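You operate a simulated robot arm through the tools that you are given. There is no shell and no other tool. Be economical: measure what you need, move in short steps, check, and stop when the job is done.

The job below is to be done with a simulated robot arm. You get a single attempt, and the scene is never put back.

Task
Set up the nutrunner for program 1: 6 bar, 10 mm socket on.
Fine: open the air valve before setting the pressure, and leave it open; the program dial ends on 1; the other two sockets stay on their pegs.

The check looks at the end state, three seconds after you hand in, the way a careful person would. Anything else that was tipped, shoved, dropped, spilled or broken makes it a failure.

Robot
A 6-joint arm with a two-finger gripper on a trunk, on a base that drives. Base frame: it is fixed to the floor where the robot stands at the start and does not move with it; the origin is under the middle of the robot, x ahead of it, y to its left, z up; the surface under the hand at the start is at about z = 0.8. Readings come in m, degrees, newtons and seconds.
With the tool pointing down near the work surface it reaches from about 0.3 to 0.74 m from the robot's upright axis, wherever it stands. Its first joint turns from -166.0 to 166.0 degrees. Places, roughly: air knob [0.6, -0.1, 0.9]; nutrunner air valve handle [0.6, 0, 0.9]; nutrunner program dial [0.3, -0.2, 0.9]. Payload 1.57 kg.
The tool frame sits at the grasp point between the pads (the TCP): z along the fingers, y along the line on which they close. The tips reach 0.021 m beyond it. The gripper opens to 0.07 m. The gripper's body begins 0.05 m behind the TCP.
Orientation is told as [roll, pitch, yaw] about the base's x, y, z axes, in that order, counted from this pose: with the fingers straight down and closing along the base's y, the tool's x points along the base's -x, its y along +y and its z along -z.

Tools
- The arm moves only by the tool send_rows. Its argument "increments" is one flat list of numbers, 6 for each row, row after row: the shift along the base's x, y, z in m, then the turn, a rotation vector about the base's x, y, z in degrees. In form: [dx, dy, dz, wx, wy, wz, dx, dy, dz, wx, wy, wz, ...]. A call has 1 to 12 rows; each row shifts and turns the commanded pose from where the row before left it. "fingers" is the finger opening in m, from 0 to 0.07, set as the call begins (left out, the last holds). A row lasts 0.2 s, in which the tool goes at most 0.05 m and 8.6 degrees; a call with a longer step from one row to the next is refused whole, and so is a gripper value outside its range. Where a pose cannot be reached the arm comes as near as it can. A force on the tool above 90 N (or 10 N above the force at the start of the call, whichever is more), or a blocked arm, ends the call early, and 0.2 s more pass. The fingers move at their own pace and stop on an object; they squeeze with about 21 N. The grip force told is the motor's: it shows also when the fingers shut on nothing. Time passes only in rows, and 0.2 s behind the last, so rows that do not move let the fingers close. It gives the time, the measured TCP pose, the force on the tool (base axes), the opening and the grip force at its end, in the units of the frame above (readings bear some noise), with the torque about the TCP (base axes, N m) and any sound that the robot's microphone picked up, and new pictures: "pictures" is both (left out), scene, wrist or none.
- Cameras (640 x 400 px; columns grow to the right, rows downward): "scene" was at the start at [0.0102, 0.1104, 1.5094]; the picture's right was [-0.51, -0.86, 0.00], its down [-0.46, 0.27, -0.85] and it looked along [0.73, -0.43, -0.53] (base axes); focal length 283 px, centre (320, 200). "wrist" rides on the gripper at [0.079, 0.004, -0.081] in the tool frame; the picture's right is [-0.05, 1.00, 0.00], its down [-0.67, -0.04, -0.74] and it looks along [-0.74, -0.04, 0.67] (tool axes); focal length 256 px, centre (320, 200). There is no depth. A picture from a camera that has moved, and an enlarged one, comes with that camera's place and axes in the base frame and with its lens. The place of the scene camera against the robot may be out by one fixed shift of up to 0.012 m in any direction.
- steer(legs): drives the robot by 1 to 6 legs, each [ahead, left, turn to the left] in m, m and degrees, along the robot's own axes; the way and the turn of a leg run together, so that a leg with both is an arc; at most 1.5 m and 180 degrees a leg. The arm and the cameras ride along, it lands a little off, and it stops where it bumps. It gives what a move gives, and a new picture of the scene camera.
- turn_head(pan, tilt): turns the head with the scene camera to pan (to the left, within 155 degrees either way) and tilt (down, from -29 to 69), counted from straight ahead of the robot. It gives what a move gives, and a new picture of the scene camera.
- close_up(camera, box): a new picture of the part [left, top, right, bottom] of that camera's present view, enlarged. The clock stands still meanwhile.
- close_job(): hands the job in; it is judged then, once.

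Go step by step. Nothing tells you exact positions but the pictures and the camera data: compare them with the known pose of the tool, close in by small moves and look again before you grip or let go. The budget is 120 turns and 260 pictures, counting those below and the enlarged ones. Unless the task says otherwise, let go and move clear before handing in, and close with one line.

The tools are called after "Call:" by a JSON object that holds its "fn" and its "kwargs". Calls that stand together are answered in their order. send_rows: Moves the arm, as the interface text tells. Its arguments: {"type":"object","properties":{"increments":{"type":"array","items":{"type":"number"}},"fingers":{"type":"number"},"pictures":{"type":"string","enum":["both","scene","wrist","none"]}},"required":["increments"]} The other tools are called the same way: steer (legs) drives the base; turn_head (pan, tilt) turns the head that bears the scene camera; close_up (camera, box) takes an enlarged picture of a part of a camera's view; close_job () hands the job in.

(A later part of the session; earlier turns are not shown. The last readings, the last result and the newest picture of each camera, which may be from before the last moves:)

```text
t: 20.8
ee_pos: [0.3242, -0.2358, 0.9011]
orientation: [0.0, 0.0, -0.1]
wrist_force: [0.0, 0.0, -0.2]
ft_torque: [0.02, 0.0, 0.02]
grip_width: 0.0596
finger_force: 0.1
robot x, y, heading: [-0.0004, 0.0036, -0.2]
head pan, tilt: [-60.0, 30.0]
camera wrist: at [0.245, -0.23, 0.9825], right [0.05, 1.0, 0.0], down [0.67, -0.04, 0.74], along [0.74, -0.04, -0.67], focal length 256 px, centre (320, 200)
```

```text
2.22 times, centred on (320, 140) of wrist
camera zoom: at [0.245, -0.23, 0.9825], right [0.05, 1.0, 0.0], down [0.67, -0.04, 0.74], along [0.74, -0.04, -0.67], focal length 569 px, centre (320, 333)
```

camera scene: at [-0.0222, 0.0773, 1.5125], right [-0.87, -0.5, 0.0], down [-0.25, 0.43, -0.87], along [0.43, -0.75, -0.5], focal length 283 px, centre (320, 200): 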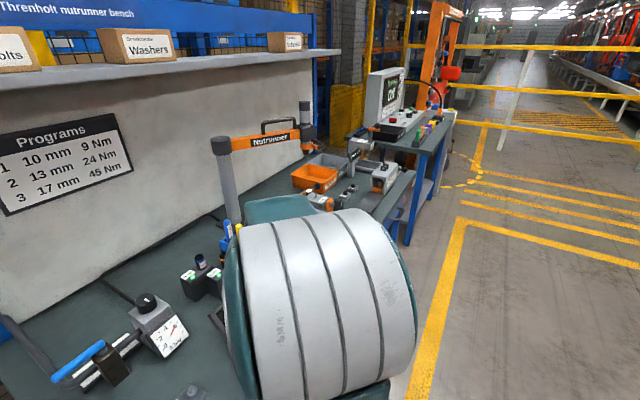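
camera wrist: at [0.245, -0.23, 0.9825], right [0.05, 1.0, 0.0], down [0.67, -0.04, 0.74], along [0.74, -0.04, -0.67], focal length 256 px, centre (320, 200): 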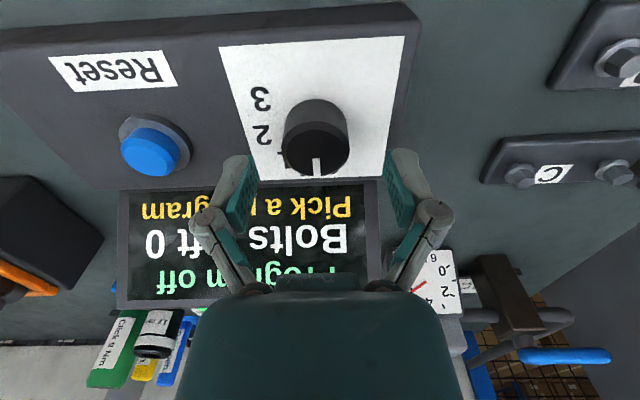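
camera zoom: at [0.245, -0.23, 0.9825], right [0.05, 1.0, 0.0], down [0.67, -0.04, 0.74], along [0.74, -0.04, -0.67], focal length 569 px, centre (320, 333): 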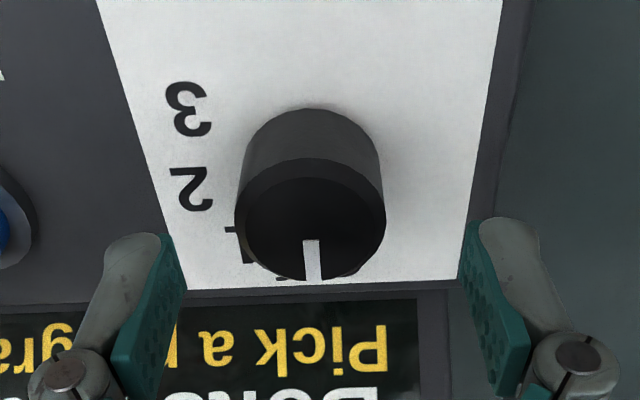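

It's centred to within 2–3 mm. I'll go down, grip, turn about 38° clockwise, then read the screen.

Call:
{"fn": "send_rows", "kwargs": {"increments": [0.002, -0.001, -0.022, 0, 0, 0, 0, 0, 0, 0, 0, 0], "pictures": "none"}}

Call:
{"fn": "send_rows", "kwargs": {"increments": [0, 0, 0, 0, 0, 0, 0, 0, 0, 0, 0, 0, 0, 0, 0, 0, 0, 0, 0, 0, 0, 0, 0, -8, 0, 0, 0, 0, 0, -8, 0, 0, 0, 0, 0, -8, 0, 0, 0, 0, 0, -8, 0, 0, 0, 0, 0, -6], "fingers": 0.02, "pictures": "wrist"}}

Call:
{"fn": "close_up", "kwargs": {"camera": "wrist", "box": [220, 50, 420, 230]}}

```text
t: 21.4
ee_pos: [0.3255, -0.2376, 0.8785]
orientation: [0.0, 0.1, 0.0]
wrist_force: [-0.5, 0.5, -0.9]
ft_torque: [-0.03, -0.02, 0.04]
grip_width: 0.0598
finger_force: 0.0
robot x, y, heading: [0.0013, 0.0034, 0.0]
head pan, tilt: [-60.0, 30.0]
```

```text
t: 23.2
ee_pos: [0.3268, -0.2347, 0.8789]
orientation: [-0.2, 0.0, -37.9]
wrist_force: [25.3, 32.4, 5.0]
ft_torque: [0.13, -0.95, 0.25]
grip_width: 0.0378
finger_force: 31.6
robot x, y, heading: [0.0033, 0.0031, 0.2]
head pan, tilt: [-60.0, 30.0]
camera wrist: at [0.2674, -0.1808, 0.961], right [0.66, 0.75, 0.0], down [0.5, -0.44, 0.74], along [0.56, -0.49, -0.67], focal length 256 px, centre (320, 200)
```

wrist: 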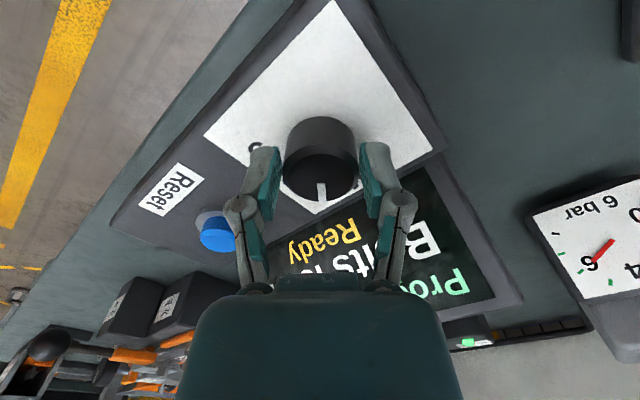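

```text
2.22 times, centred on (320, 140) of wrist
camera zoom: at [0.2674, -0.1808, 0.961], right [0.66, 0.75, 0.0], down [0.5, -0.44, 0.74], along [0.56, -0.49, -0.67], focal length 569 px, centre (320, 333)
```

zoom: 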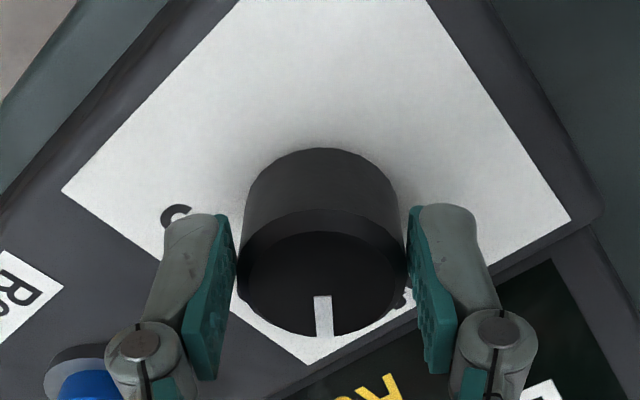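

The screen now says "Ready", so the dial has left Off. I'll release, rise and read it.

Call:
{"fn": "send_rows", "kwargs": {"increments": [0, 0, 0, 0, 0, 0, 0, 0, 0, 0, 0, 0], "fingers": 0.06, "pictures": "none"}}

Call:
{"fn": "send_rows", "kwargs": {"increments": [0, 0, 0.03, 0, 0, 0, 0, 0, 0.04, 0, 0, 0, -0.02, 0, 0.04, 0, 0, 0, -0.02, 0, 0.0, 0, 0, 8, 0, 0, 0, 0, 0, 8, 0, 0, 0, 0, 0, 8, 0, 0, 0, 0, 0, 8, 0, 0, 0, 0, 0, 6], "pictures": "wrist"}}

Call:
{"fn": "close_up", "kwargs": {"camera": "wrist", "box": [170, 20, 410, 240]}}

```text
t: 23.8
ee_pos: [0.3255, -0.2381, 0.88]
orientation: [-0.1, 0.0, -38.0]
wrist_force: [0.5, 0.0, 0.0]
ft_torque: [-0.05, 0.03, 0.0]
grip_width: 0.06
finger_force: 0.2
robot x, y, heading: [-0.0039, 0.0012, -0.2]
head pan, tilt: [-60.0, 30.0]
```

```text
t: 25.6
ee_pos: [0.2839, -0.2384, 0.9901]
orientation: [0.1, 0.0, 0.2]
wrist_force: [0.3, 0.7, 0.5]
ft_torque: [-0.03, 0.01, 0.04]
grip_width: 0.0599
finger_force: 0.0
robot x, y, heading: [0.0016, 0.0, 0.2]
head pan, tilt: [-60.0, 30.0]
camera wrist: at [0.2055, -0.2334, 1.0711], right [0.05, 1.0, 0.0], down [0.67, -0.03, 0.74], along [0.74, -0.04, -0.67], focal length 256 px, centre (320, 200)
```

wrist: 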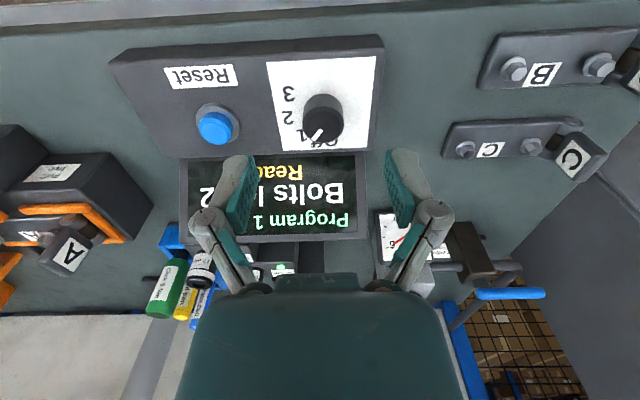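

```text
1.82 times, centred on (290, 130) of wrist
camera zoom: at [0.2055, -0.2334, 1.0711], right [0.05, 1.0, 0.0], down [0.67, -0.03, 0.74], along [0.74, -0.04, -0.67], focal length 465 px, centre (374, 327)
```

zoom: 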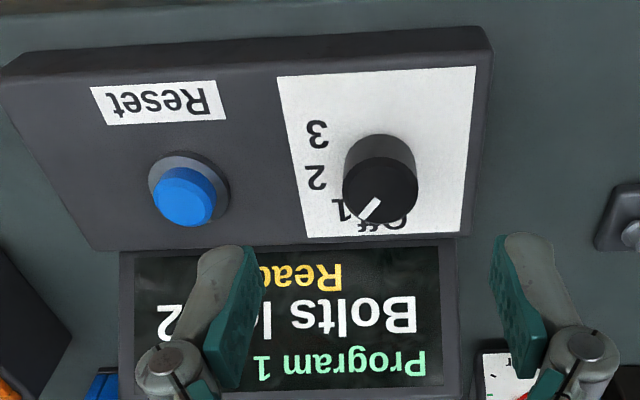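

Program 1 is set: "Ready", 2 bolts left. Now the socket: the 10 mm one stands at about (0.635, -0.312, top 0.922). I'll raise the hand and drive sideways towards the sockets and nutrunner for a better view.

Call:
{"fn": "send_rows", "kwargs": {"increments": [0, 0, 0.04, 0, 0, 0, 0, 0.02, 0.04, 0, 0, 0, 0, 0.02, 0.04, 0, 0, 0, 0, 0.03, 0.03, 0, 0, 0], "pictures": "none"}}

Call:
{"fn": "steer", "kwargs": {"legs": [[0, -0.45, 0]]}}

Call:
{"fn": "turn_head", "kwargs": {"pan": -25, "tilt": 25}}

Call:
{"fn": "close_up", "kwargs": {"camera": "wrist", "box": [0, 0, 640, 400]}}

```text
t: 26.6
ee_pos: [0.2851, -0.1674, 1.1384]
orientation: [0.0, 0.1, 0.0]
wrist_force: [0.7, -0.2, -0.5]
ft_torque: [0.01, -0.02, 0.01]
grip_width: 0.06
finger_force: 0.1
robot x, y, heading: [-0.0052, 0.0035, 0.2]
head pan, tilt: [-60.0, 30.0]
```

```text
t: 29.3
ee_pos: [0.2845, -0.6216, 1.14]
orientation: [-0.2, 0.0, 0.0]
wrist_force: [0.2, 0.4, 0.0]
ft_torque: [-0.05, 0.02, -0.03]
grip_width: 0.0601
finger_force: 0.1
robot x, y, heading: [0.0025, -0.4572, -0.1]
head pan, tilt: [-60.0, 30.0]
camera scene: at [-0.0222, -0.3721, 1.5122], right [-0.87, -0.5, 0.0], down [-0.25, 0.43, -0.87], along [0.43, -0.75, -0.5], focal length 283 px, centre (320, 200)
```

scene: 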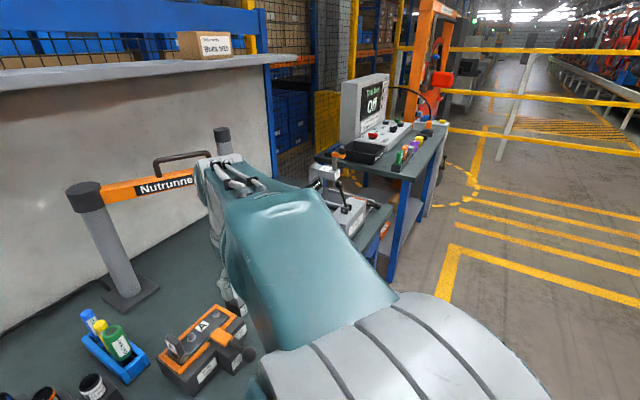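

```text
t: 30.3
ee_pos: [0.286, -0.6279, 1.1384]
orientation: [0.1, 0.0, 0.0]
wrist_force: [-0.3, -0.6, 0.2]
ft_torque: [0.03, -0.04, -0.01]
grip_width: 0.0599
finger_force: 0.1
robot x, y, heading: [0.0012, -0.4561, 0.0]
head pan, tilt: [-25.0, 25.0]
camera scene: at [0.016, -0.34, 1.5205], right [-0.42, -0.91, 0.0], down [-0.38, 0.18, -0.91], along [0.82, -0.38, -0.42], focal length 283 px, centre (320, 200)
```

scene: 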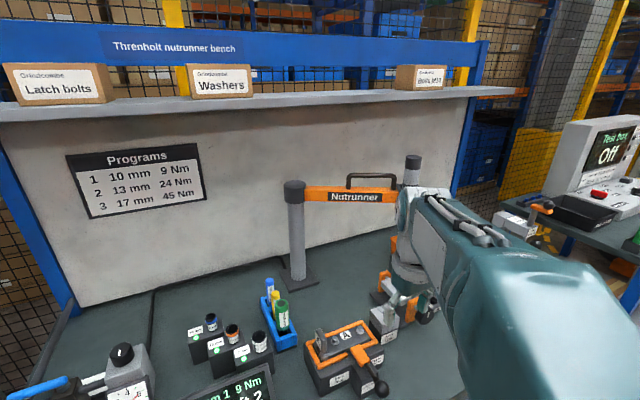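

```text
1.00 times, centred on (320, 200) of wrist (not enlarged: the box is as wide or as high as the picture)
camera zoom: at [0.2067, -0.6217, 1.2196], right [0.05, 1.0, 0.0], down [0.67, -0.04, 0.74], along [0.74, -0.04, -0.67], focal length 256 px, centre (320, 200)
```

zoom: 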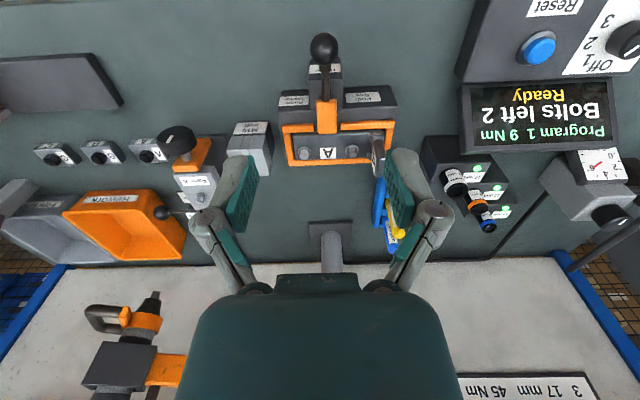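

The nutrunner hangs from its arm with the spindle tip near (0.64, -0.94, 1.045), pointing down. I'll move the hand aside to look at it and the sockets closely.

Call:
{"fn": "close_up", "kwargs": {"camera": "wrist", "box": [40, 260, 240, 400]}}

Call:
{"fn": "close_up", "kwargs": {"camera": "scene", "box": [170, 260, 310, 380]}}

Call:
{"fn": "send_rows", "kwargs": {"increments": [0, 0.04, 0, 0, 0, 0, 0, 0.04, 0, 0, 0, 0, 0, 0.04, 0, 0, 0, 0, 0, 0.04, 0, 0, 0, 0, 0, 0.04, 0, 0, 0, 0, 0, 0.04, 0, 0, 0, 0, 0, 0.04, 0, 0, 0, 0], "pictures": "both"}}

Call:
{"fn": "close_up", "kwargs": {"camera": "scene", "box": [370, 140, 490, 260]}}

```text
2.86 times, centred on (140, 330) of wrist
camera zoom: at [0.2067, -0.6217, 1.2196], right [0.05, 1.0, 0.0], down [0.67, -0.04, 0.74], along [0.74, -0.04, -0.67], focal length 731 px, centre (834, -171)
```

zoom: 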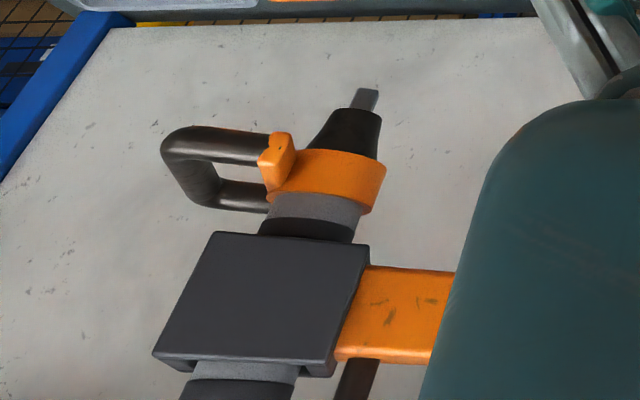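

```text
3.33 times, centred on (240, 320) of scene
camera zoom: at [0.016, -0.34, 1.5205], right [-0.42, -0.91, 0.0], down [-0.38, 0.18, -0.91], along [0.82, -0.38, -0.42], focal length 943 px, centre (587, -200)
```

zoom: 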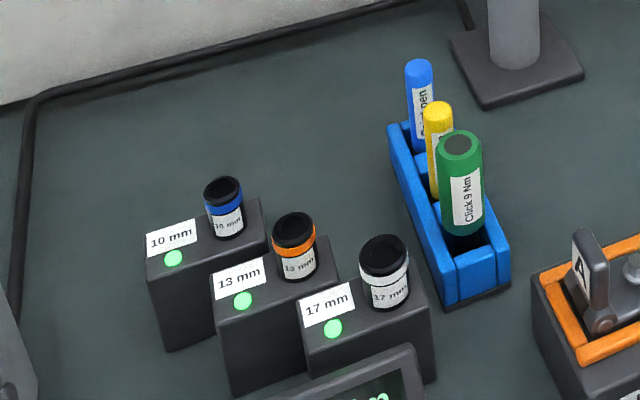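

```text
t: 31.9
ee_pos: [0.2882, -0.3445, 1.1374]
orientation: [-0.1, 0.0, 0.0]
wrist_force: [-0.5, 0.0, -0.3]
ft_torque: [-0.07, -0.04, -0.01]
grip_width: 0.0598
finger_force: 0.1
robot x, y, heading: [0.003, -0.4545, -0.1]
head pan, tilt: [-25.0, 25.0]
camera scene: at [0.0159, -0.3371, 1.5203], right [-0.42, -0.91, 0.0], down [-0.38, 0.18, -0.91], along [0.82, -0.38, -0.42], focal length 283 px, centre (320, 200)
camera wrist: at [0.2096, -0.3374, 1.2185], right [0.05, 1.0, 0.0], down [0.67, -0.03, 0.74], along [0.74, -0.04, -0.67], focal length 256 px, centre (320, 200)
```

scene: 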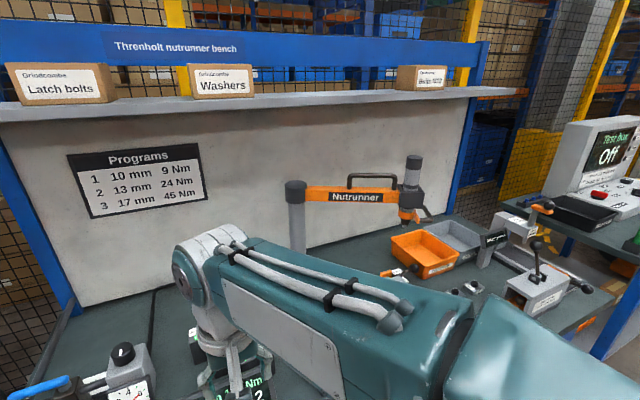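
wrist: 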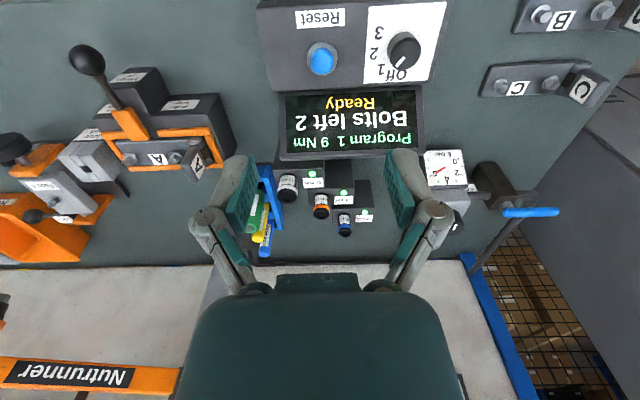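

```text
3.33 times, centred on (430, 200) of scene
camera zoom: at [0.0159, -0.3371, 1.5203], right [-0.42, -0.91, 0.0], down [-0.38, 0.18, -0.91], along [0.82, -0.38, -0.42], focal length 943 px, centre (-47, 200)
```

zoom: 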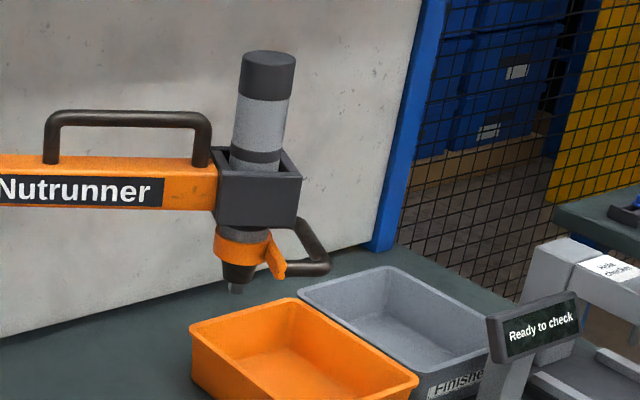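

Call:
{"fn": "close_up", "kwargs": {"camera": "wrist", "box": [230, 150, 410, 270]}}

```text
3.33 times, centred on (320, 210) of wrist
camera zoom: at [0.2096, -0.3374, 1.2185], right [0.05, 1.0, 0.0], down [0.67, -0.03, 0.74], along [0.74, -0.04, -0.67], focal length 853 px, centre (320, 167)
```

zoom: 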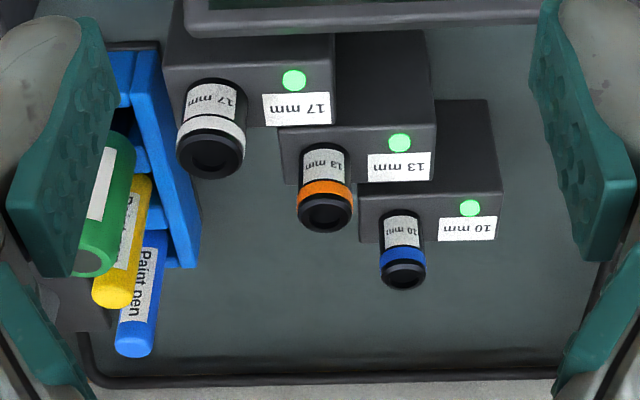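

The 10 mm socket stands at about (0.638, -0.310), with the 13 mm socket ahead and to its right. The spindle hangs vertically, so I'll take the socket with a tilted side grip (35° below horizontal, heading -30°) to leave its top free. First I drive back left.

Call:
{"fn": "steer", "kwargs": {"legs": [[0, 0.4, 0]]}}

Call:
{"fn": "send_rows", "kwargs": {"increments": [0.03, -0.02, 0, 0, 0, 0, 0.03, -0.02, 0, 0, -8, 0, 0.03, -0.02, 0, 0, -8, 0, 0.03, -0.02, 0, 0, -8, 0, 0.02, -0.02, 0, 0, -8, 0, 0.02, -0.02, 0, 0, -8, 0, 0.02, -0.02, 0, 0, -8, 0, 0.01, -0.02, 0, 0, -7, 0, 0, 0, 0, 0, 0, -7.5, 0, 0, 0, 0, 0, -7.5, 0, 0, 0, 0, 0, -7.5, 0, 0, 0, 0, 0, -7.5]}}

```text
t: 34.4
ee_pos: [0.2885, 0.0453, 1.1377]
orientation: [0.1, 0.0, 0.1]
wrist_force: [-0.5, 0.2, 0.5]
ft_torque: [-0.01, 0.0, 0.02]
grip_width: 0.06
finger_force: 0.1
robot x, y, heading: [-0.0005, -0.0614, -0.1]
head pan, tilt: [-25.0, 25.0]
camera scene: at [0.0154, 0.0485, 1.5213], right [-0.42, -0.91, 0.0], down [-0.38, 0.18, -0.91], along [0.82, -0.38, -0.42], focal length 283 px, centre (320, 200)
```

scene: 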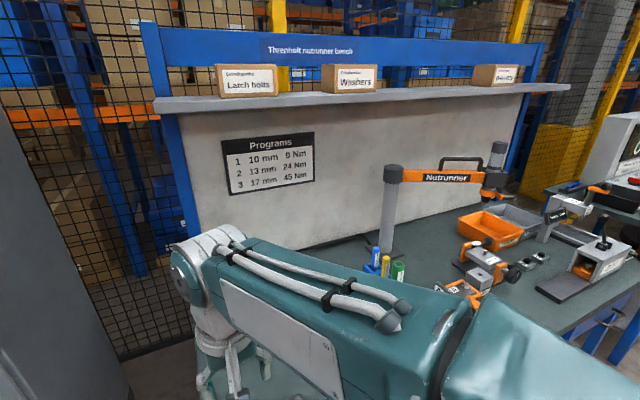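

```text
t: 37.0
ee_pos: [0.4757, -0.1085, 1.1343]
orientation: [-0.4, -53.4, -22.2]
wrist_force: [-0.3, -0.4, -0.5]
ft_torque: [0.04, 0.0, 0.01]
grip_width: 0.06
finger_force: 0.1
out of reach, approached as far as the arm can: row 9, 10
robot x, y, heading: [0.0032, -0.0661, 0.1]
head pan, tilt: [-25.0, 25.0]
camera scene: at [0.0149, 0.0559, 1.5211], right [-0.42, -0.91, 0.0], down [-0.38, 0.18, -0.91], along [0.82, -0.38, -0.42], focal length 283 px, centre (320, 200)
camera wrist: at [0.3741, -0.0598, 1.1195], right [0.41, 0.91, 0.04], down [-0.2, 0.05, 0.98], along [0.89, -0.41, 0.2], focal length 256 px, centre (320, 200)
```

scene: 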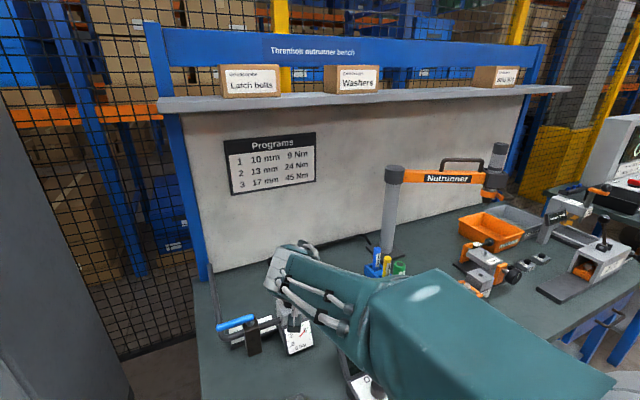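
wrist: 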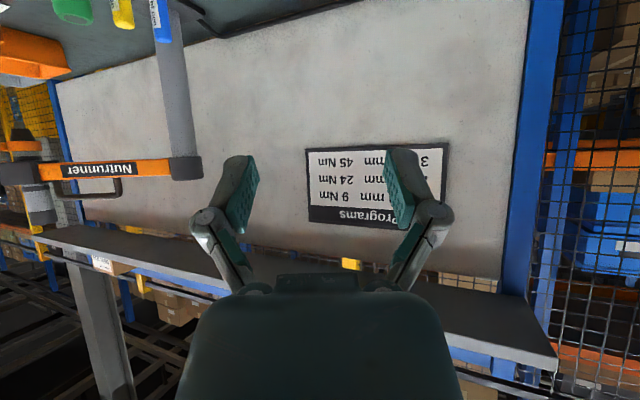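

Near the robot the wrist can't quite make that pose, so I'll move forward and down towards the pre-grasp point while finishing the turn.

Call:
{"fn": "send_rows", "kwargs": {"increments": [0.013, -0.03, -0.03, 0, 0, 0, 0.013, -0.03, -0.03, 0, 0, -3.8, 0.013, -0.03, -0.03, 0, 0, -4, 0.013, -0.03, -0.02, 0, 0, 0], "pictures": "both"}}

```text
t: 38.0
ee_pos: [0.5282, -0.2277, 1.0248]
orientation: [-0.3, -53.3, -30.3]
wrist_force: [-0.4, -0.5, -0.9]
ft_torque: [0.01, 0.01, -0.01]
grip_width: 0.0599
finger_force: 0.1
robot x, y, heading: [-0.0008, -0.059, -0.1]
head pan, tilt: [-25.0, 25.0]
camera scene: at [0.0155, 0.0544, 1.5213], right [-0.42, -0.91, 0.0], down [-0.38, 0.18, -0.91], along [0.82, -0.38, -0.42], focal length 283 px, centre (320, 200)
camera wrist: at [0.4336, -0.1654, 1.0101], right [0.53, 0.85, 0.04], down [-0.19, 0.07, 0.98], along [0.82, -0.53, 0.2], focal length 256 px, centre (320, 200)
```

scene: 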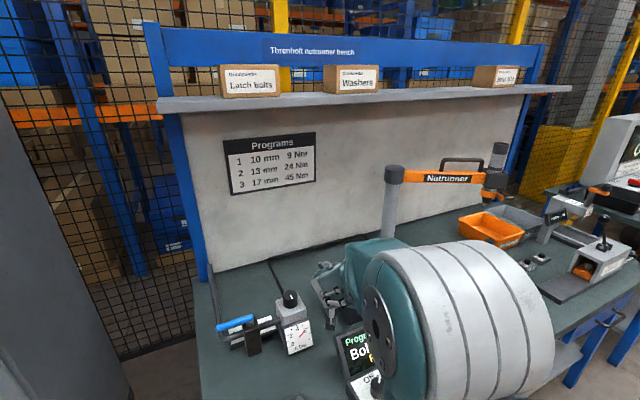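
wrist: 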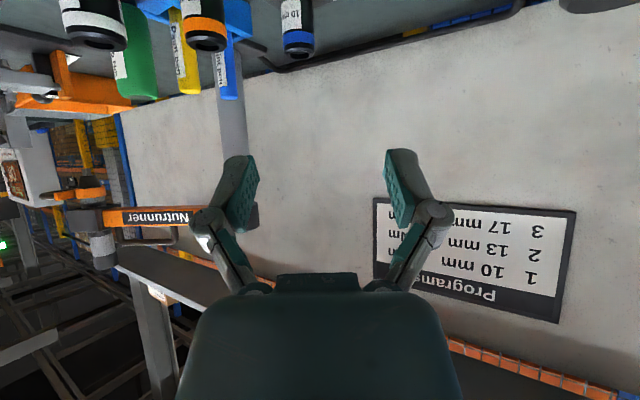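

The 10 mm socket is in the wrist view, roughly ahead. I'll move to a point 6 cm short of it along the tool axis.

Call:
{"fn": "send_rows", "kwargs": {"increments": [0.02, -0.02, -0.03, 0, -0.8, 0, 0.02, -0.018, -0.025, 0, -0.8, 0, 0.012, -0.01, -0.018, 0, 0, 0, 0.007, -0.007, -0.008, 0, 0, 0], "fingers": 0.05, "pictures": "both"}}

Call:
{"fn": "close_up", "kwargs": {"camera": "wrist", "box": [200, 0, 440, 220]}}

Call:
{"fn": "close_up", "kwargs": {"camera": "scene", "box": [290, 250, 410, 340]}}

```text
t: 39.0
ee_pos: [0.5881, -0.2841, 0.9449]
orientation: [1.3, -54.7, -31.4]
wrist_force: [0.3, 0.4, -0.3]
ft_torque: [-0.03, -0.01, 0.03]
grip_width: 0.0499
finger_force: 0.1
robot x, y, heading: [0.0012, -0.0643, 0.0]
head pan, tilt: [-25.0, 25.0]
camera scene: at [0.0159, 0.0545, 1.5213], right [-0.42, -0.91, 0.0], down [-0.38, 0.18, -0.91], along [0.82, -0.38, -0.42], focal length 283 px, centre (320, 200)
camera wrist: at [0.4942, -0.2218, 0.9272], right [0.53, 0.85, 0.06], down [-0.22, 0.07, 0.97], along [0.82, -0.53, 0.22], focal length 256 px, centre (320, 200)
```

scene: 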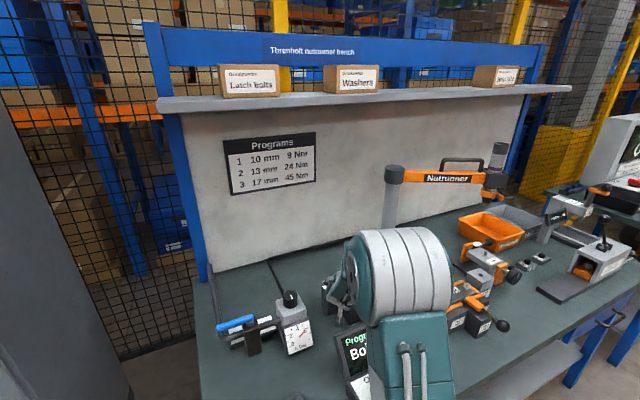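
wrist: 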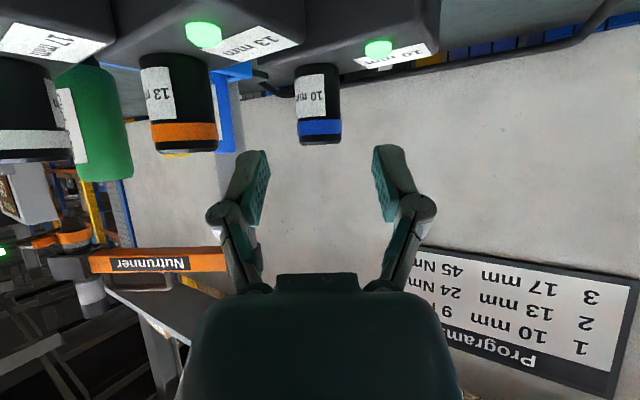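

```text
1.82 times, centred on (320, 110) of wrist
camera zoom: at [0.4942, -0.2218, 0.9272], right [0.53, 0.85, 0.06], down [-0.22, 0.07, 0.97], along [0.82, -0.53, 0.22], focal length 465 px, centre (320, 364)
```

zoom: 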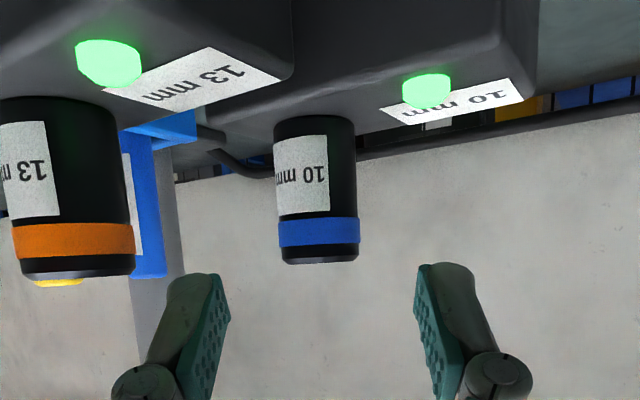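

```text
4.44 times, centred on (350, 295) of scene
camera zoom: at [0.0159, 0.0545, 1.5213], right [-0.42, -0.91, 0.0], down [-0.38, 0.18, -0.91], along [0.82, -0.38, -0.42], focal length 1258 px, centre (187, -222)
```

zoom: 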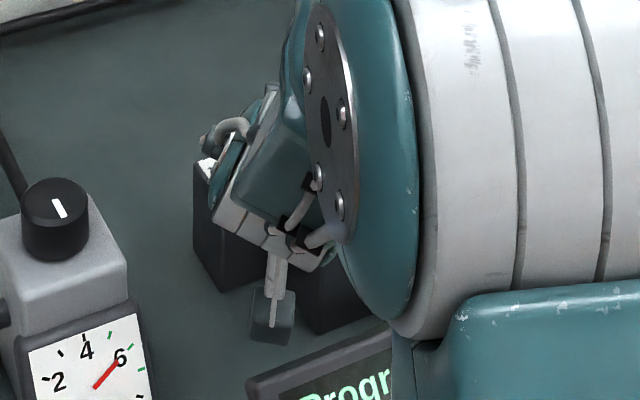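

The socket is centred between the fingers, with its top at z≈0.928 and base at ≈0.878. I'll advance along the tool axis to straddle it.

Call:
{"fn": "send_rows", "kwargs": {"increments": [0.017, -0.01, -0.014, 0, 0, 0, 0.016, -0.009, -0.014, 0, 0, 0, 0.016, -0.009, -0.013, 0, 0, 0, 0, 0, 0, 0, 0, 0], "pictures": "wrist"}}

Call:
{"fn": "close_up", "kwargs": {"camera": "wrist", "box": [200, 0, 440, 240]}}

```text
t: 40.0
ee_pos: [0.6349, -0.3105, 0.9016]
orientation: [1.3, -54.7, -31.3]
wrist_force: [1.0, -0.1, 0.5]
ft_torque: [0.01, 0.02, -0.02]
grip_width: 0.0501
finger_force: 0.0
robot x, y, heading: [-0.0026, -0.0604, -0.2]
head pan, tilt: [-25.0, 25.0]
camera wrist: at [0.542, -0.2488, 0.8838], right [0.53, 0.85, 0.06], down [-0.22, 0.07, 0.97], along [0.82, -0.53, 0.22], focal length 256 px, centre (320, 200)
```

wrist: 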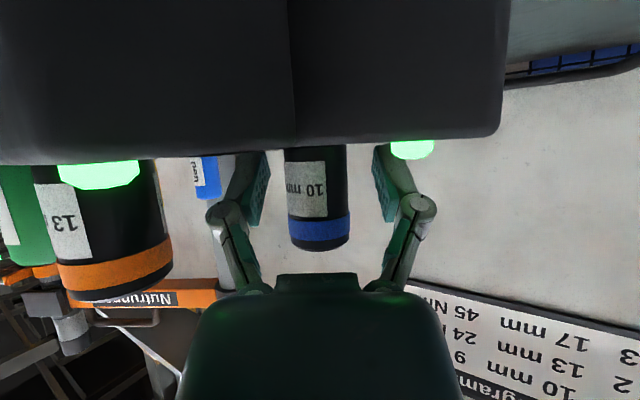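

```text
1.67 times, centred on (320, 120) of wrist
camera zoom: at [0.542, -0.2488, 0.8838], right [0.53, 0.85, 0.06], down [-0.22, 0.07, 0.97], along [0.82, -0.53, 0.22], focal length 427 px, centre (320, 333)
```

zoom: 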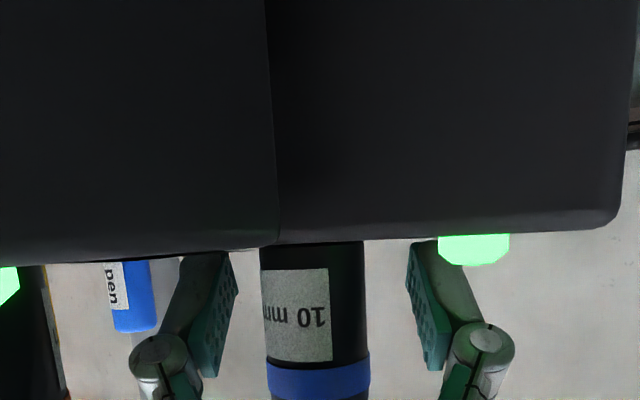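

The fingers straddle the socket with the TCP on its axis. I'll close now and look.

Call:
{"fn": "send_rows", "kwargs": {"increments": [0.002, -0.0015, 0, 0, 0, 0, 0, 0, 0, 0, 0, 0, 0, 0, 0, 0, 0, 0], "fingers": 0.015, "pictures": "wrist"}}

```text
t: 40.8
ee_pos: [0.6391, -0.3122, 0.903]
orientation: [1.3, -54.8, -31.3]
wrist_force: [0.9, 0.3, 7.0]
ft_torque: [-0.06, -0.02, -0.02]
grip_width: 0.0273
finger_force: 21.1
robot x, y, heading: [0.0008, -0.0579, -0.1]
head pan, tilt: [-25.0, 25.0]
camera wrist: at [0.5445, -0.2505, 0.8851], right [0.53, 0.85, 0.06], down [-0.22, 0.07, 0.97], along [0.82, -0.53, 0.22], focal length 256 px, centre (320, 200)
```

wrist: 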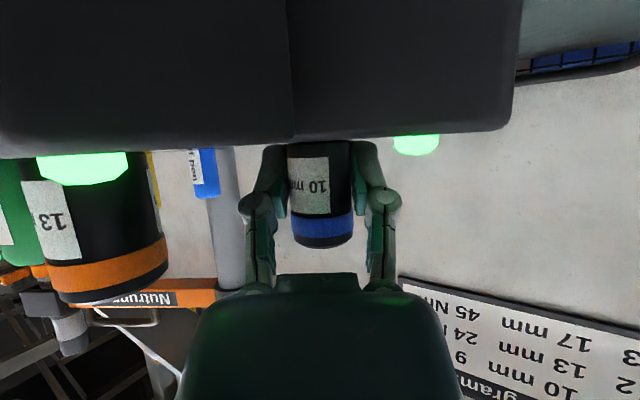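

It's gripped at 27 mm width. Now a straight, gentle lift.

Call:
{"fn": "send_rows", "kwargs": {"increments": [0, 0, 0.01, 0, 0, 0, 0, 0, 0.015, 0, 0, 0, 0, 0, 0.02, 0, 0, 0, 0, 0, 0.03, 0, 0, 0, 0, 0, 0.03, 0, 0, 0], "pictures": "both"}}

Call:
{"fn": "close_up", "kwargs": {"camera": "wrist", "box": [220, 80, 420, 280]}}

```text
t: 42.0
ee_pos: [0.637, -0.3117, 1.0086]
orientation: [1.2, -54.7, -31.3]
wrist_force: [0.4, -0.4, -0.4]
ft_torque: [0.02, 0.0, 0.04]
grip_width: 0.0271
finger_force: 21.4
robot x, y, heading: [-0.0042, -0.063, 0.0]
head pan, tilt: [-25.0, 25.0]
camera scene: at [0.0162, 0.0548, 1.5213], right [-0.42, -0.91, 0.0], down [-0.38, 0.18, -0.91], along [0.82, -0.38, -0.42], focal length 283 px, centre (320, 200)
camera wrist: at [0.5427, -0.2504, 0.991], right [0.53, 0.85, 0.06], down [-0.22, 0.07, 0.97], along [0.82, -0.53, 0.22], focal length 256 px, centre (320, 200)
```

scene: 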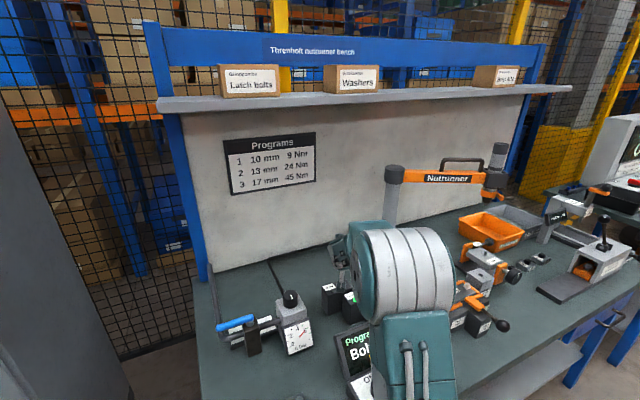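
wrist: 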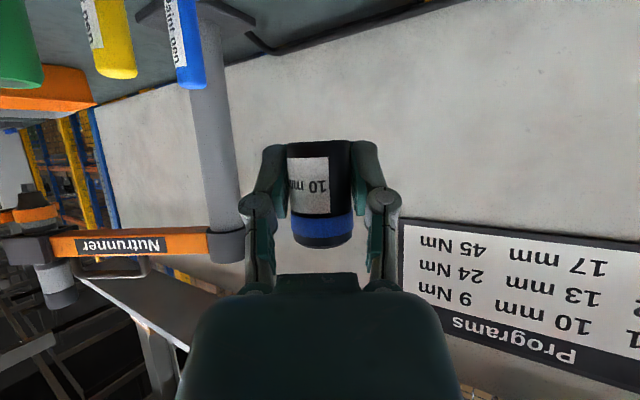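

```text
2.00 times, centred on (320, 180) of wrist
camera zoom: at [0.5427, -0.2504, 0.991], right [0.53, 0.85, 0.06], down [-0.22, 0.07, 0.97], along [0.82, -0.53, 0.22], focal length 512 px, centre (320, 240)
```

zoom: 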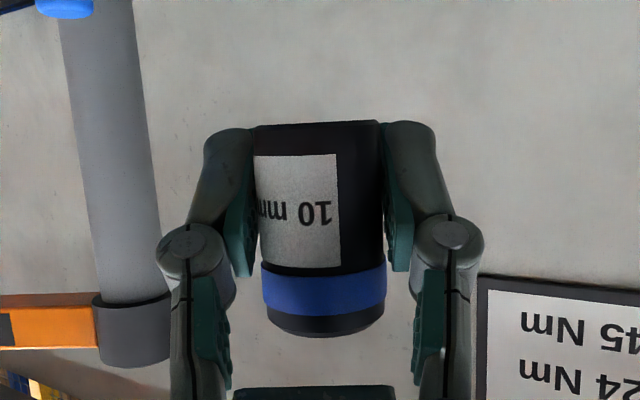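

The socket is free and held upright. I'll retract a little, raise it, and drive right to the nutrunner.

Call:
{"fn": "send_rows", "kwargs": {"increments": [-0.03, 0.017, 0.015, 0, 0, 0, -0.03, 0.017, 0.015, 0, 0, 0, -0.03, 0.017, 0.01, 0, 0, 0, -0.03, 0.017, 0.01, 0, 0, 0], "pictures": "none"}}

Call:
{"fn": "steer", "kwargs": {"legs": [[0, -0.54, 0]]}}

Call:
{"fn": "close_up", "kwargs": {"camera": "wrist", "box": [0, 0, 640, 400]}}

```text
t: 43.0
ee_pos: [0.517, -0.2425, 1.0564]
orientation: [1.1, -54.7, -31.3]
wrist_force: [0.8, 0.8, -0.6]
ft_torque: [0.0, -0.03, -0.03]
grip_width: 0.0273
finger_force: 21.0
robot x, y, heading: [-0.0002, -0.0618, 0.2]
head pan, tilt: [-25.0, 25.0]
```

```text
t: 46.1
ee_pos: [0.5151, -0.7898, 1.0557]
orientation: [1.0, -54.8, -31.8]
wrist_force: [-0.4, 0.0, -0.4]
ft_torque: [0.02, 0.0, 0.01]
grip_width: 0.027
finger_force: 20.7
robot x, y, heading: [-0.0033, -0.6047, -0.3]
head pan, tilt: [-25.0, 25.0]
camera scene: at [0.0153, -0.486, 1.5202], right [-0.43, -0.9, 0.0], down [-0.38, 0.18, -0.91], along [0.82, -0.39, -0.42], focal length 283 px, centre (320, 200)
```

scene: 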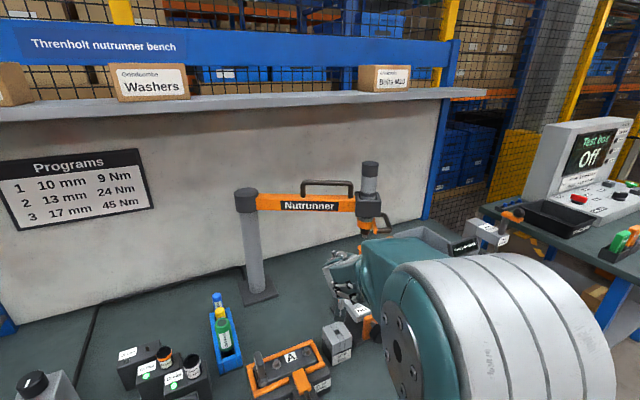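

```text
1.00 times, centred on (320, 200) of wrist (not enlarged: the box is as wide or as high as the picture)
camera zoom: at [0.4208, -0.7274, 1.0382], right [0.54, 0.84, 0.05], down [-0.22, 0.08, 0.97], along [0.81, -0.54, 0.22], focal length 256 px, centre (320, 200)
```

zoom: 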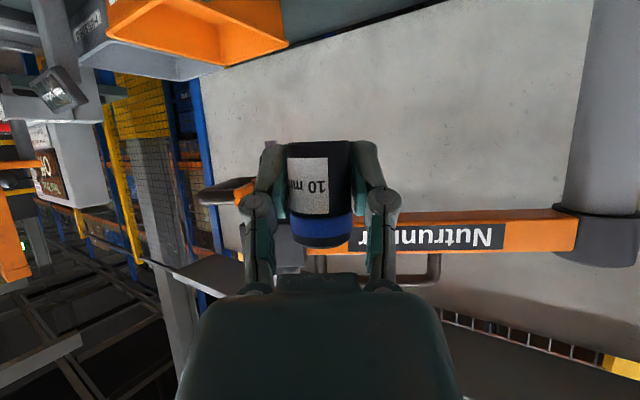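

I'll find the spindle tip with the scene camera from here, for a wide baseline against the earlier views.

Call:
{"fn": "close_up", "kwargs": {"camera": "scene", "box": [320, 150, 420, 250]}}

Call:
{"fn": "turn_head", "kwargs": {"pan": -40, "tilt": 25}}

Call:
{"fn": "close_up", "kwargs": {"camera": "scene", "box": [220, 130, 360, 290]}}

```text
4.00 times, centred on (370, 200) of scene
camera zoom: at [0.0153, -0.486, 1.5202], right [-0.43, -0.9, 0.0], down [-0.38, 0.18, -0.91], along [0.82, -0.39, -0.42], focal length 1132 px, centre (120, 200)
```

zoom: 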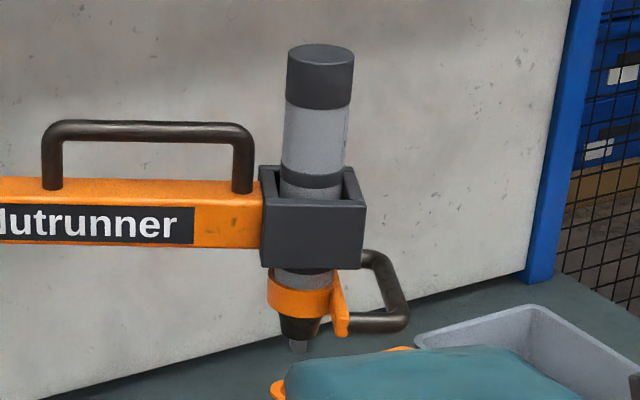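

```text
t: 46.9
ee_pos: [0.5147, -0.7911, 1.0566]
orientation: [1.1, -54.6, -31.8]
wrist_force: [0.1, 0.0, -0.1]
ft_torque: [0.02, 0.0, 0.01]
grip_width: 0.0273
finger_force: 21.4
robot x, y, heading: [0.0012, -0.6079, -0.4]
head pan, tilt: [-40.0, 25.0]
camera scene: at [0.0022, -0.5083, 1.5204], right [-0.65, -0.76, 0.0], down [-0.32, 0.27, -0.91], along [0.69, -0.59, -0.42], focal length 283 px, centre (320, 200)
```

scene: 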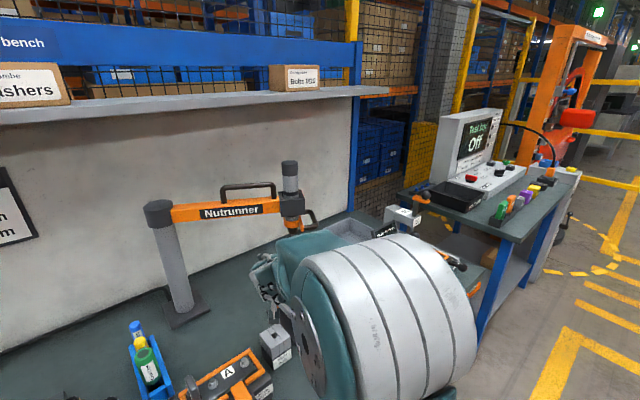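

```text
2.50 times, centred on (290, 210) of scene
camera zoom: at [0.0022, -0.5083, 1.5204], right [-0.65, -0.76, 0.0], down [-0.32, 0.27, -0.91], along [0.69, -0.59, -0.42], focal length 708 px, centre (395, 175)
```

zoom: 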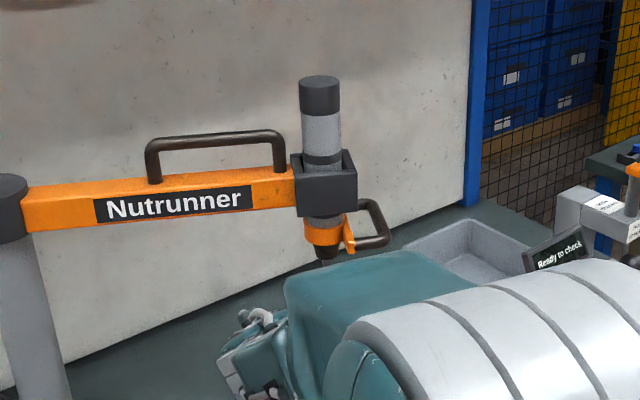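

The spindle tip is at about (0.638, -0.937, 1.038) and the socket's top sits about 26 mm above the TCP. I'll go lower, then approach to just short of the spindle from below.

Call:
{"fn": "send_rows", "kwargs": {"increments": [0, 0, -0.03, 0, 0, 0, 0, 0, -0.031, 0, 0, 0, 0.02, -0.03, 0, 0, 0, 0, 0.02, -0.03, 0, 0, 0, 0, 0.02, -0.03, 0, 0, 0, 0, 0.015, -0.02, 0, 0, 0, 0], "pictures": "both"}}

Call:
{"fn": "close_up", "kwargs": {"camera": "wrist", "box": [220, 100, 420, 300]}}

Call:
{"fn": "close_up", "kwargs": {"camera": "scene", "box": [230, 180, 350, 290]}}

```text
t: 48.3
ee_pos: [0.5909, -0.9032, 0.9926]
orientation: [1.2, -54.6, -31.9]
wrist_force: [-0.9, 0.9, -0.6]
ft_torque: [0.03, 0.01, 0.02]
grip_width: 0.0269
finger_force: 21.2
robot x, y, heading: [-0.0045, -0.6062, -0.6]
head pan, tilt: [-40.0, 25.0]
camera scene: at [0.0027, -0.5104, 1.5205], right [-0.65, -0.76, 0.0], down [-0.32, 0.28, -0.91], along [0.69, -0.59, -0.42], focal length 283 px, centre (320, 200)
camera wrist: at [0.4969, -0.8397, 0.9754], right [0.54, 0.84, 0.06], down [-0.21, 0.07, 0.97], along [0.81, -0.54, 0.22], focal length 256 px, centre (320, 200)
```

scene: 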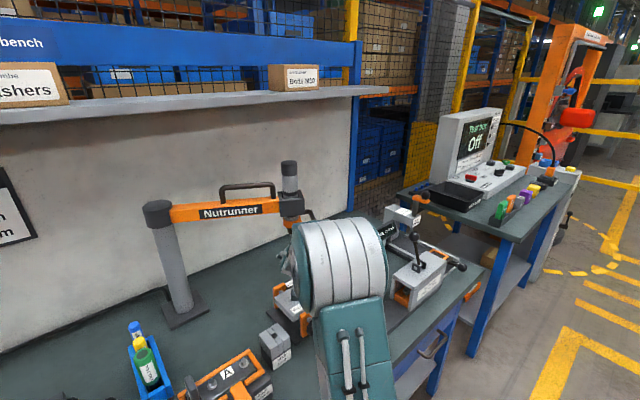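
wrist: 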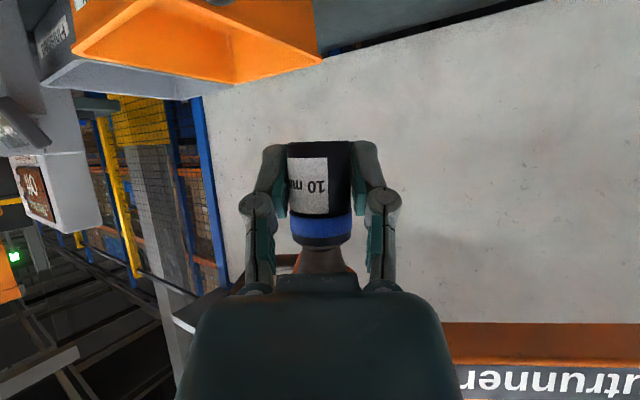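

```text
2.00 times, centred on (320, 200) of wrist
camera zoom: at [0.4969, -0.8397, 0.9754], right [0.54, 0.84, 0.06], down [-0.21, 0.07, 0.97], along [0.81, -0.54, 0.22], focal length 512 px, centre (320, 200)
```

zoom: 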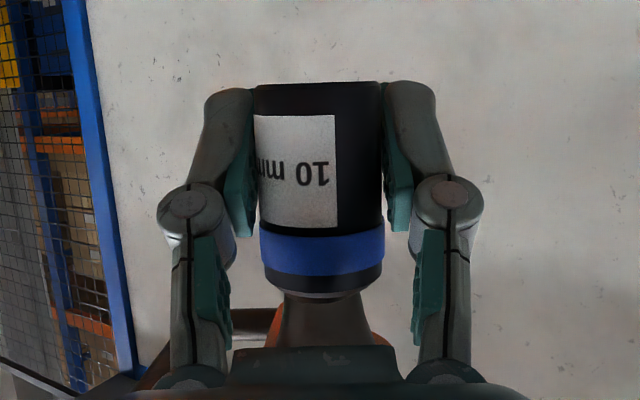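

```text
3.64 times, centred on (290, 235) of scene
camera zoom: at [0.0027, -0.5104, 1.5205], right [-0.65, -0.76, 0.0], down [-0.32, 0.28, -0.91], along [0.69, -0.59, -0.42], focal length 1029 px, centre (429, 73)
```

zoom: 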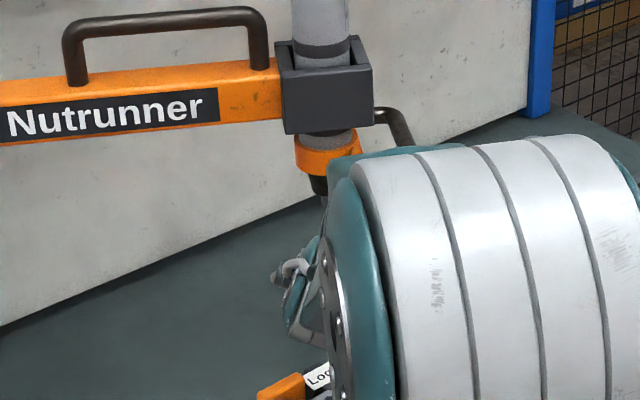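

Sideways it looks aligned. I'll dip slightly to uncover the shank tip so I can measure its depth.

Call:
{"fn": "send_rows", "kwargs": {"increments": [0, 0, -0.02, 0, 0, 0, 0, 0, 0, 0, 0, 0], "pictures": "none"}}

Call:
{"fn": "close_up", "kwargs": {"camera": "wrist", "box": [260, 200, 380, 290]}}

Call:
{"fn": "turn_head", "kwargs": {"pan": -15, "tilt": 25}}

```text
t: 48.9
ee_pos: [0.5915, -0.9029, 0.9732]
orientation: [1.2, -54.7, -31.8]
wrist_force: [0.2, -0.1, -0.3]
ft_torque: [-0.02, -0.02, 0.01]
grip_width: 0.0272
finger_force: 21.0
robot x, y, heading: [-0.0008, -0.6031, -0.5]
head pan, tilt: [-40.0, 25.0]
```

```text
4.44 times, centred on (320, 245) of wrist
camera zoom: at [0.4971, -0.839, 0.956], right [0.54, 0.84, 0.06], down [-0.22, 0.07, 0.97], along [0.81, -0.54, 0.22], focal length 1138 px, centre (320, 0)
```

zoom: 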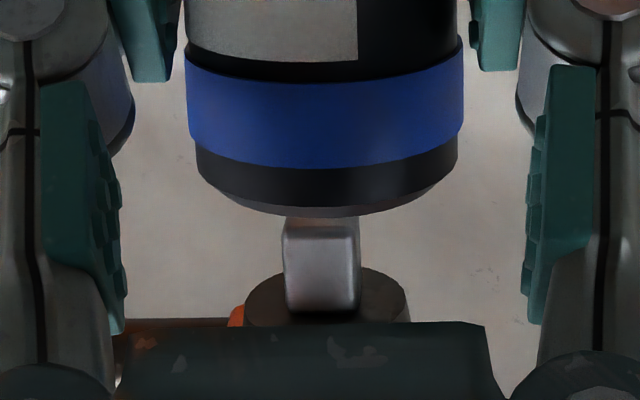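

```text
t: 49.8
ee_pos: [0.5897, -0.9018, 0.9748]
orientation: [1.2, -54.7, -31.9]
wrist_force: [-0.4, -0.2, -0.5]
ft_torque: [0.01, 0.0, 0.02]
grip_width: 0.027
finger_force: 20.9
robot x, y, heading: [-0.0057, -0.6071, -0.5]
head pan, tilt: [-15.0, 25.0]
camera scene: at [0.0214, -0.4746, 1.5205], right [-0.27, -0.96, 0.0], down [-0.41, 0.11, -0.91], along [0.87, -0.24, -0.42], focal length 283 px, centre (320, 200)
```

scene: 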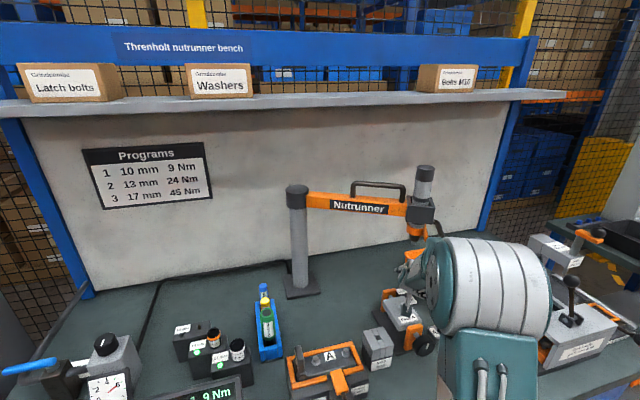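

The square shank shows clearly now. I'll advance 3 cm along the heading and measure its depth by parallax.

Call:
{"fn": "send_rows", "kwargs": {"increments": [0.0128, -0.008, 0, 0, 0, 0, 0.0128, -0.008, 0, 0, 0, 0, 0, 0, 0, 0, 0, 0], "pictures": "none"}}

Call:
{"fn": "close_up", "kwargs": {"camera": "wrist", "box": [260, 200, 380, 290]}}

Call:
{"fn": "close_up", "kwargs": {"camera": "scene", "box": [370, 180, 470, 290]}}

```text
t: 50.6
ee_pos: [0.6147, -0.9189, 0.9737]
orientation: [1.1, -54.8, -31.9]
wrist_force: [-0.1, 0.5, -0.1]
ft_torque: [-0.01, -0.01, 0.01]
grip_width: 0.0265
finger_force: 21.3
robot x, y, heading: [-0.0029, -0.6077, -0.4]
head pan, tilt: [-15.0, 25.0]
```

```text
4.44 times, centred on (320, 245) of wrist
camera zoom: at [0.5213, -0.8555, 0.9567], right [0.54, 0.84, 0.06], down [-0.21, 0.07, 0.97], along [0.81, -0.54, 0.22], focal length 1138 px, centre (320, 0)
```

zoom: 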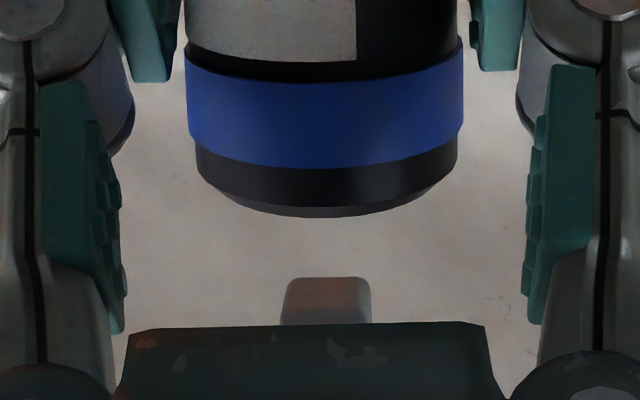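

```text
3.64 times, centred on (420, 235) of scene
camera zoom: at [0.0216, -0.4748, 1.5205], right [-0.27, -0.96, 0.0], down [-0.41, 0.11, -0.91], along [0.87, -0.24, -0.42], focal length 1029 px, centre (-44, 73)
```

zoom: 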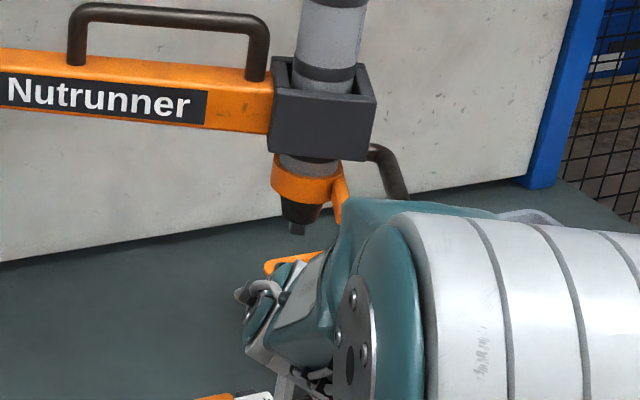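

Combining with the earlier overhead view, the tip is at (0.642, -0.939, 1.034). Before pushing up I'll check whether the sockets' drive recess is square, using the two still on their pegs.

Call:
{"fn": "close_up", "kwargs": {"camera": "scene", "box": [195, 315, 255, 375]}}

```text
6.67 times, centred on (225, 345) of scene
camera zoom: at [0.0216, -0.4748, 1.5205], right [-0.27, -0.96, 0.0], down [-0.41, 0.11, -0.91], along [0.87, -0.24, -0.42], focal length 1887 px, centre (953, -767)
```

zoom: 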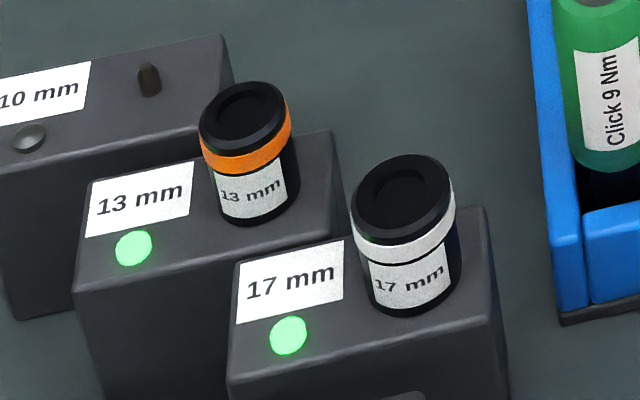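

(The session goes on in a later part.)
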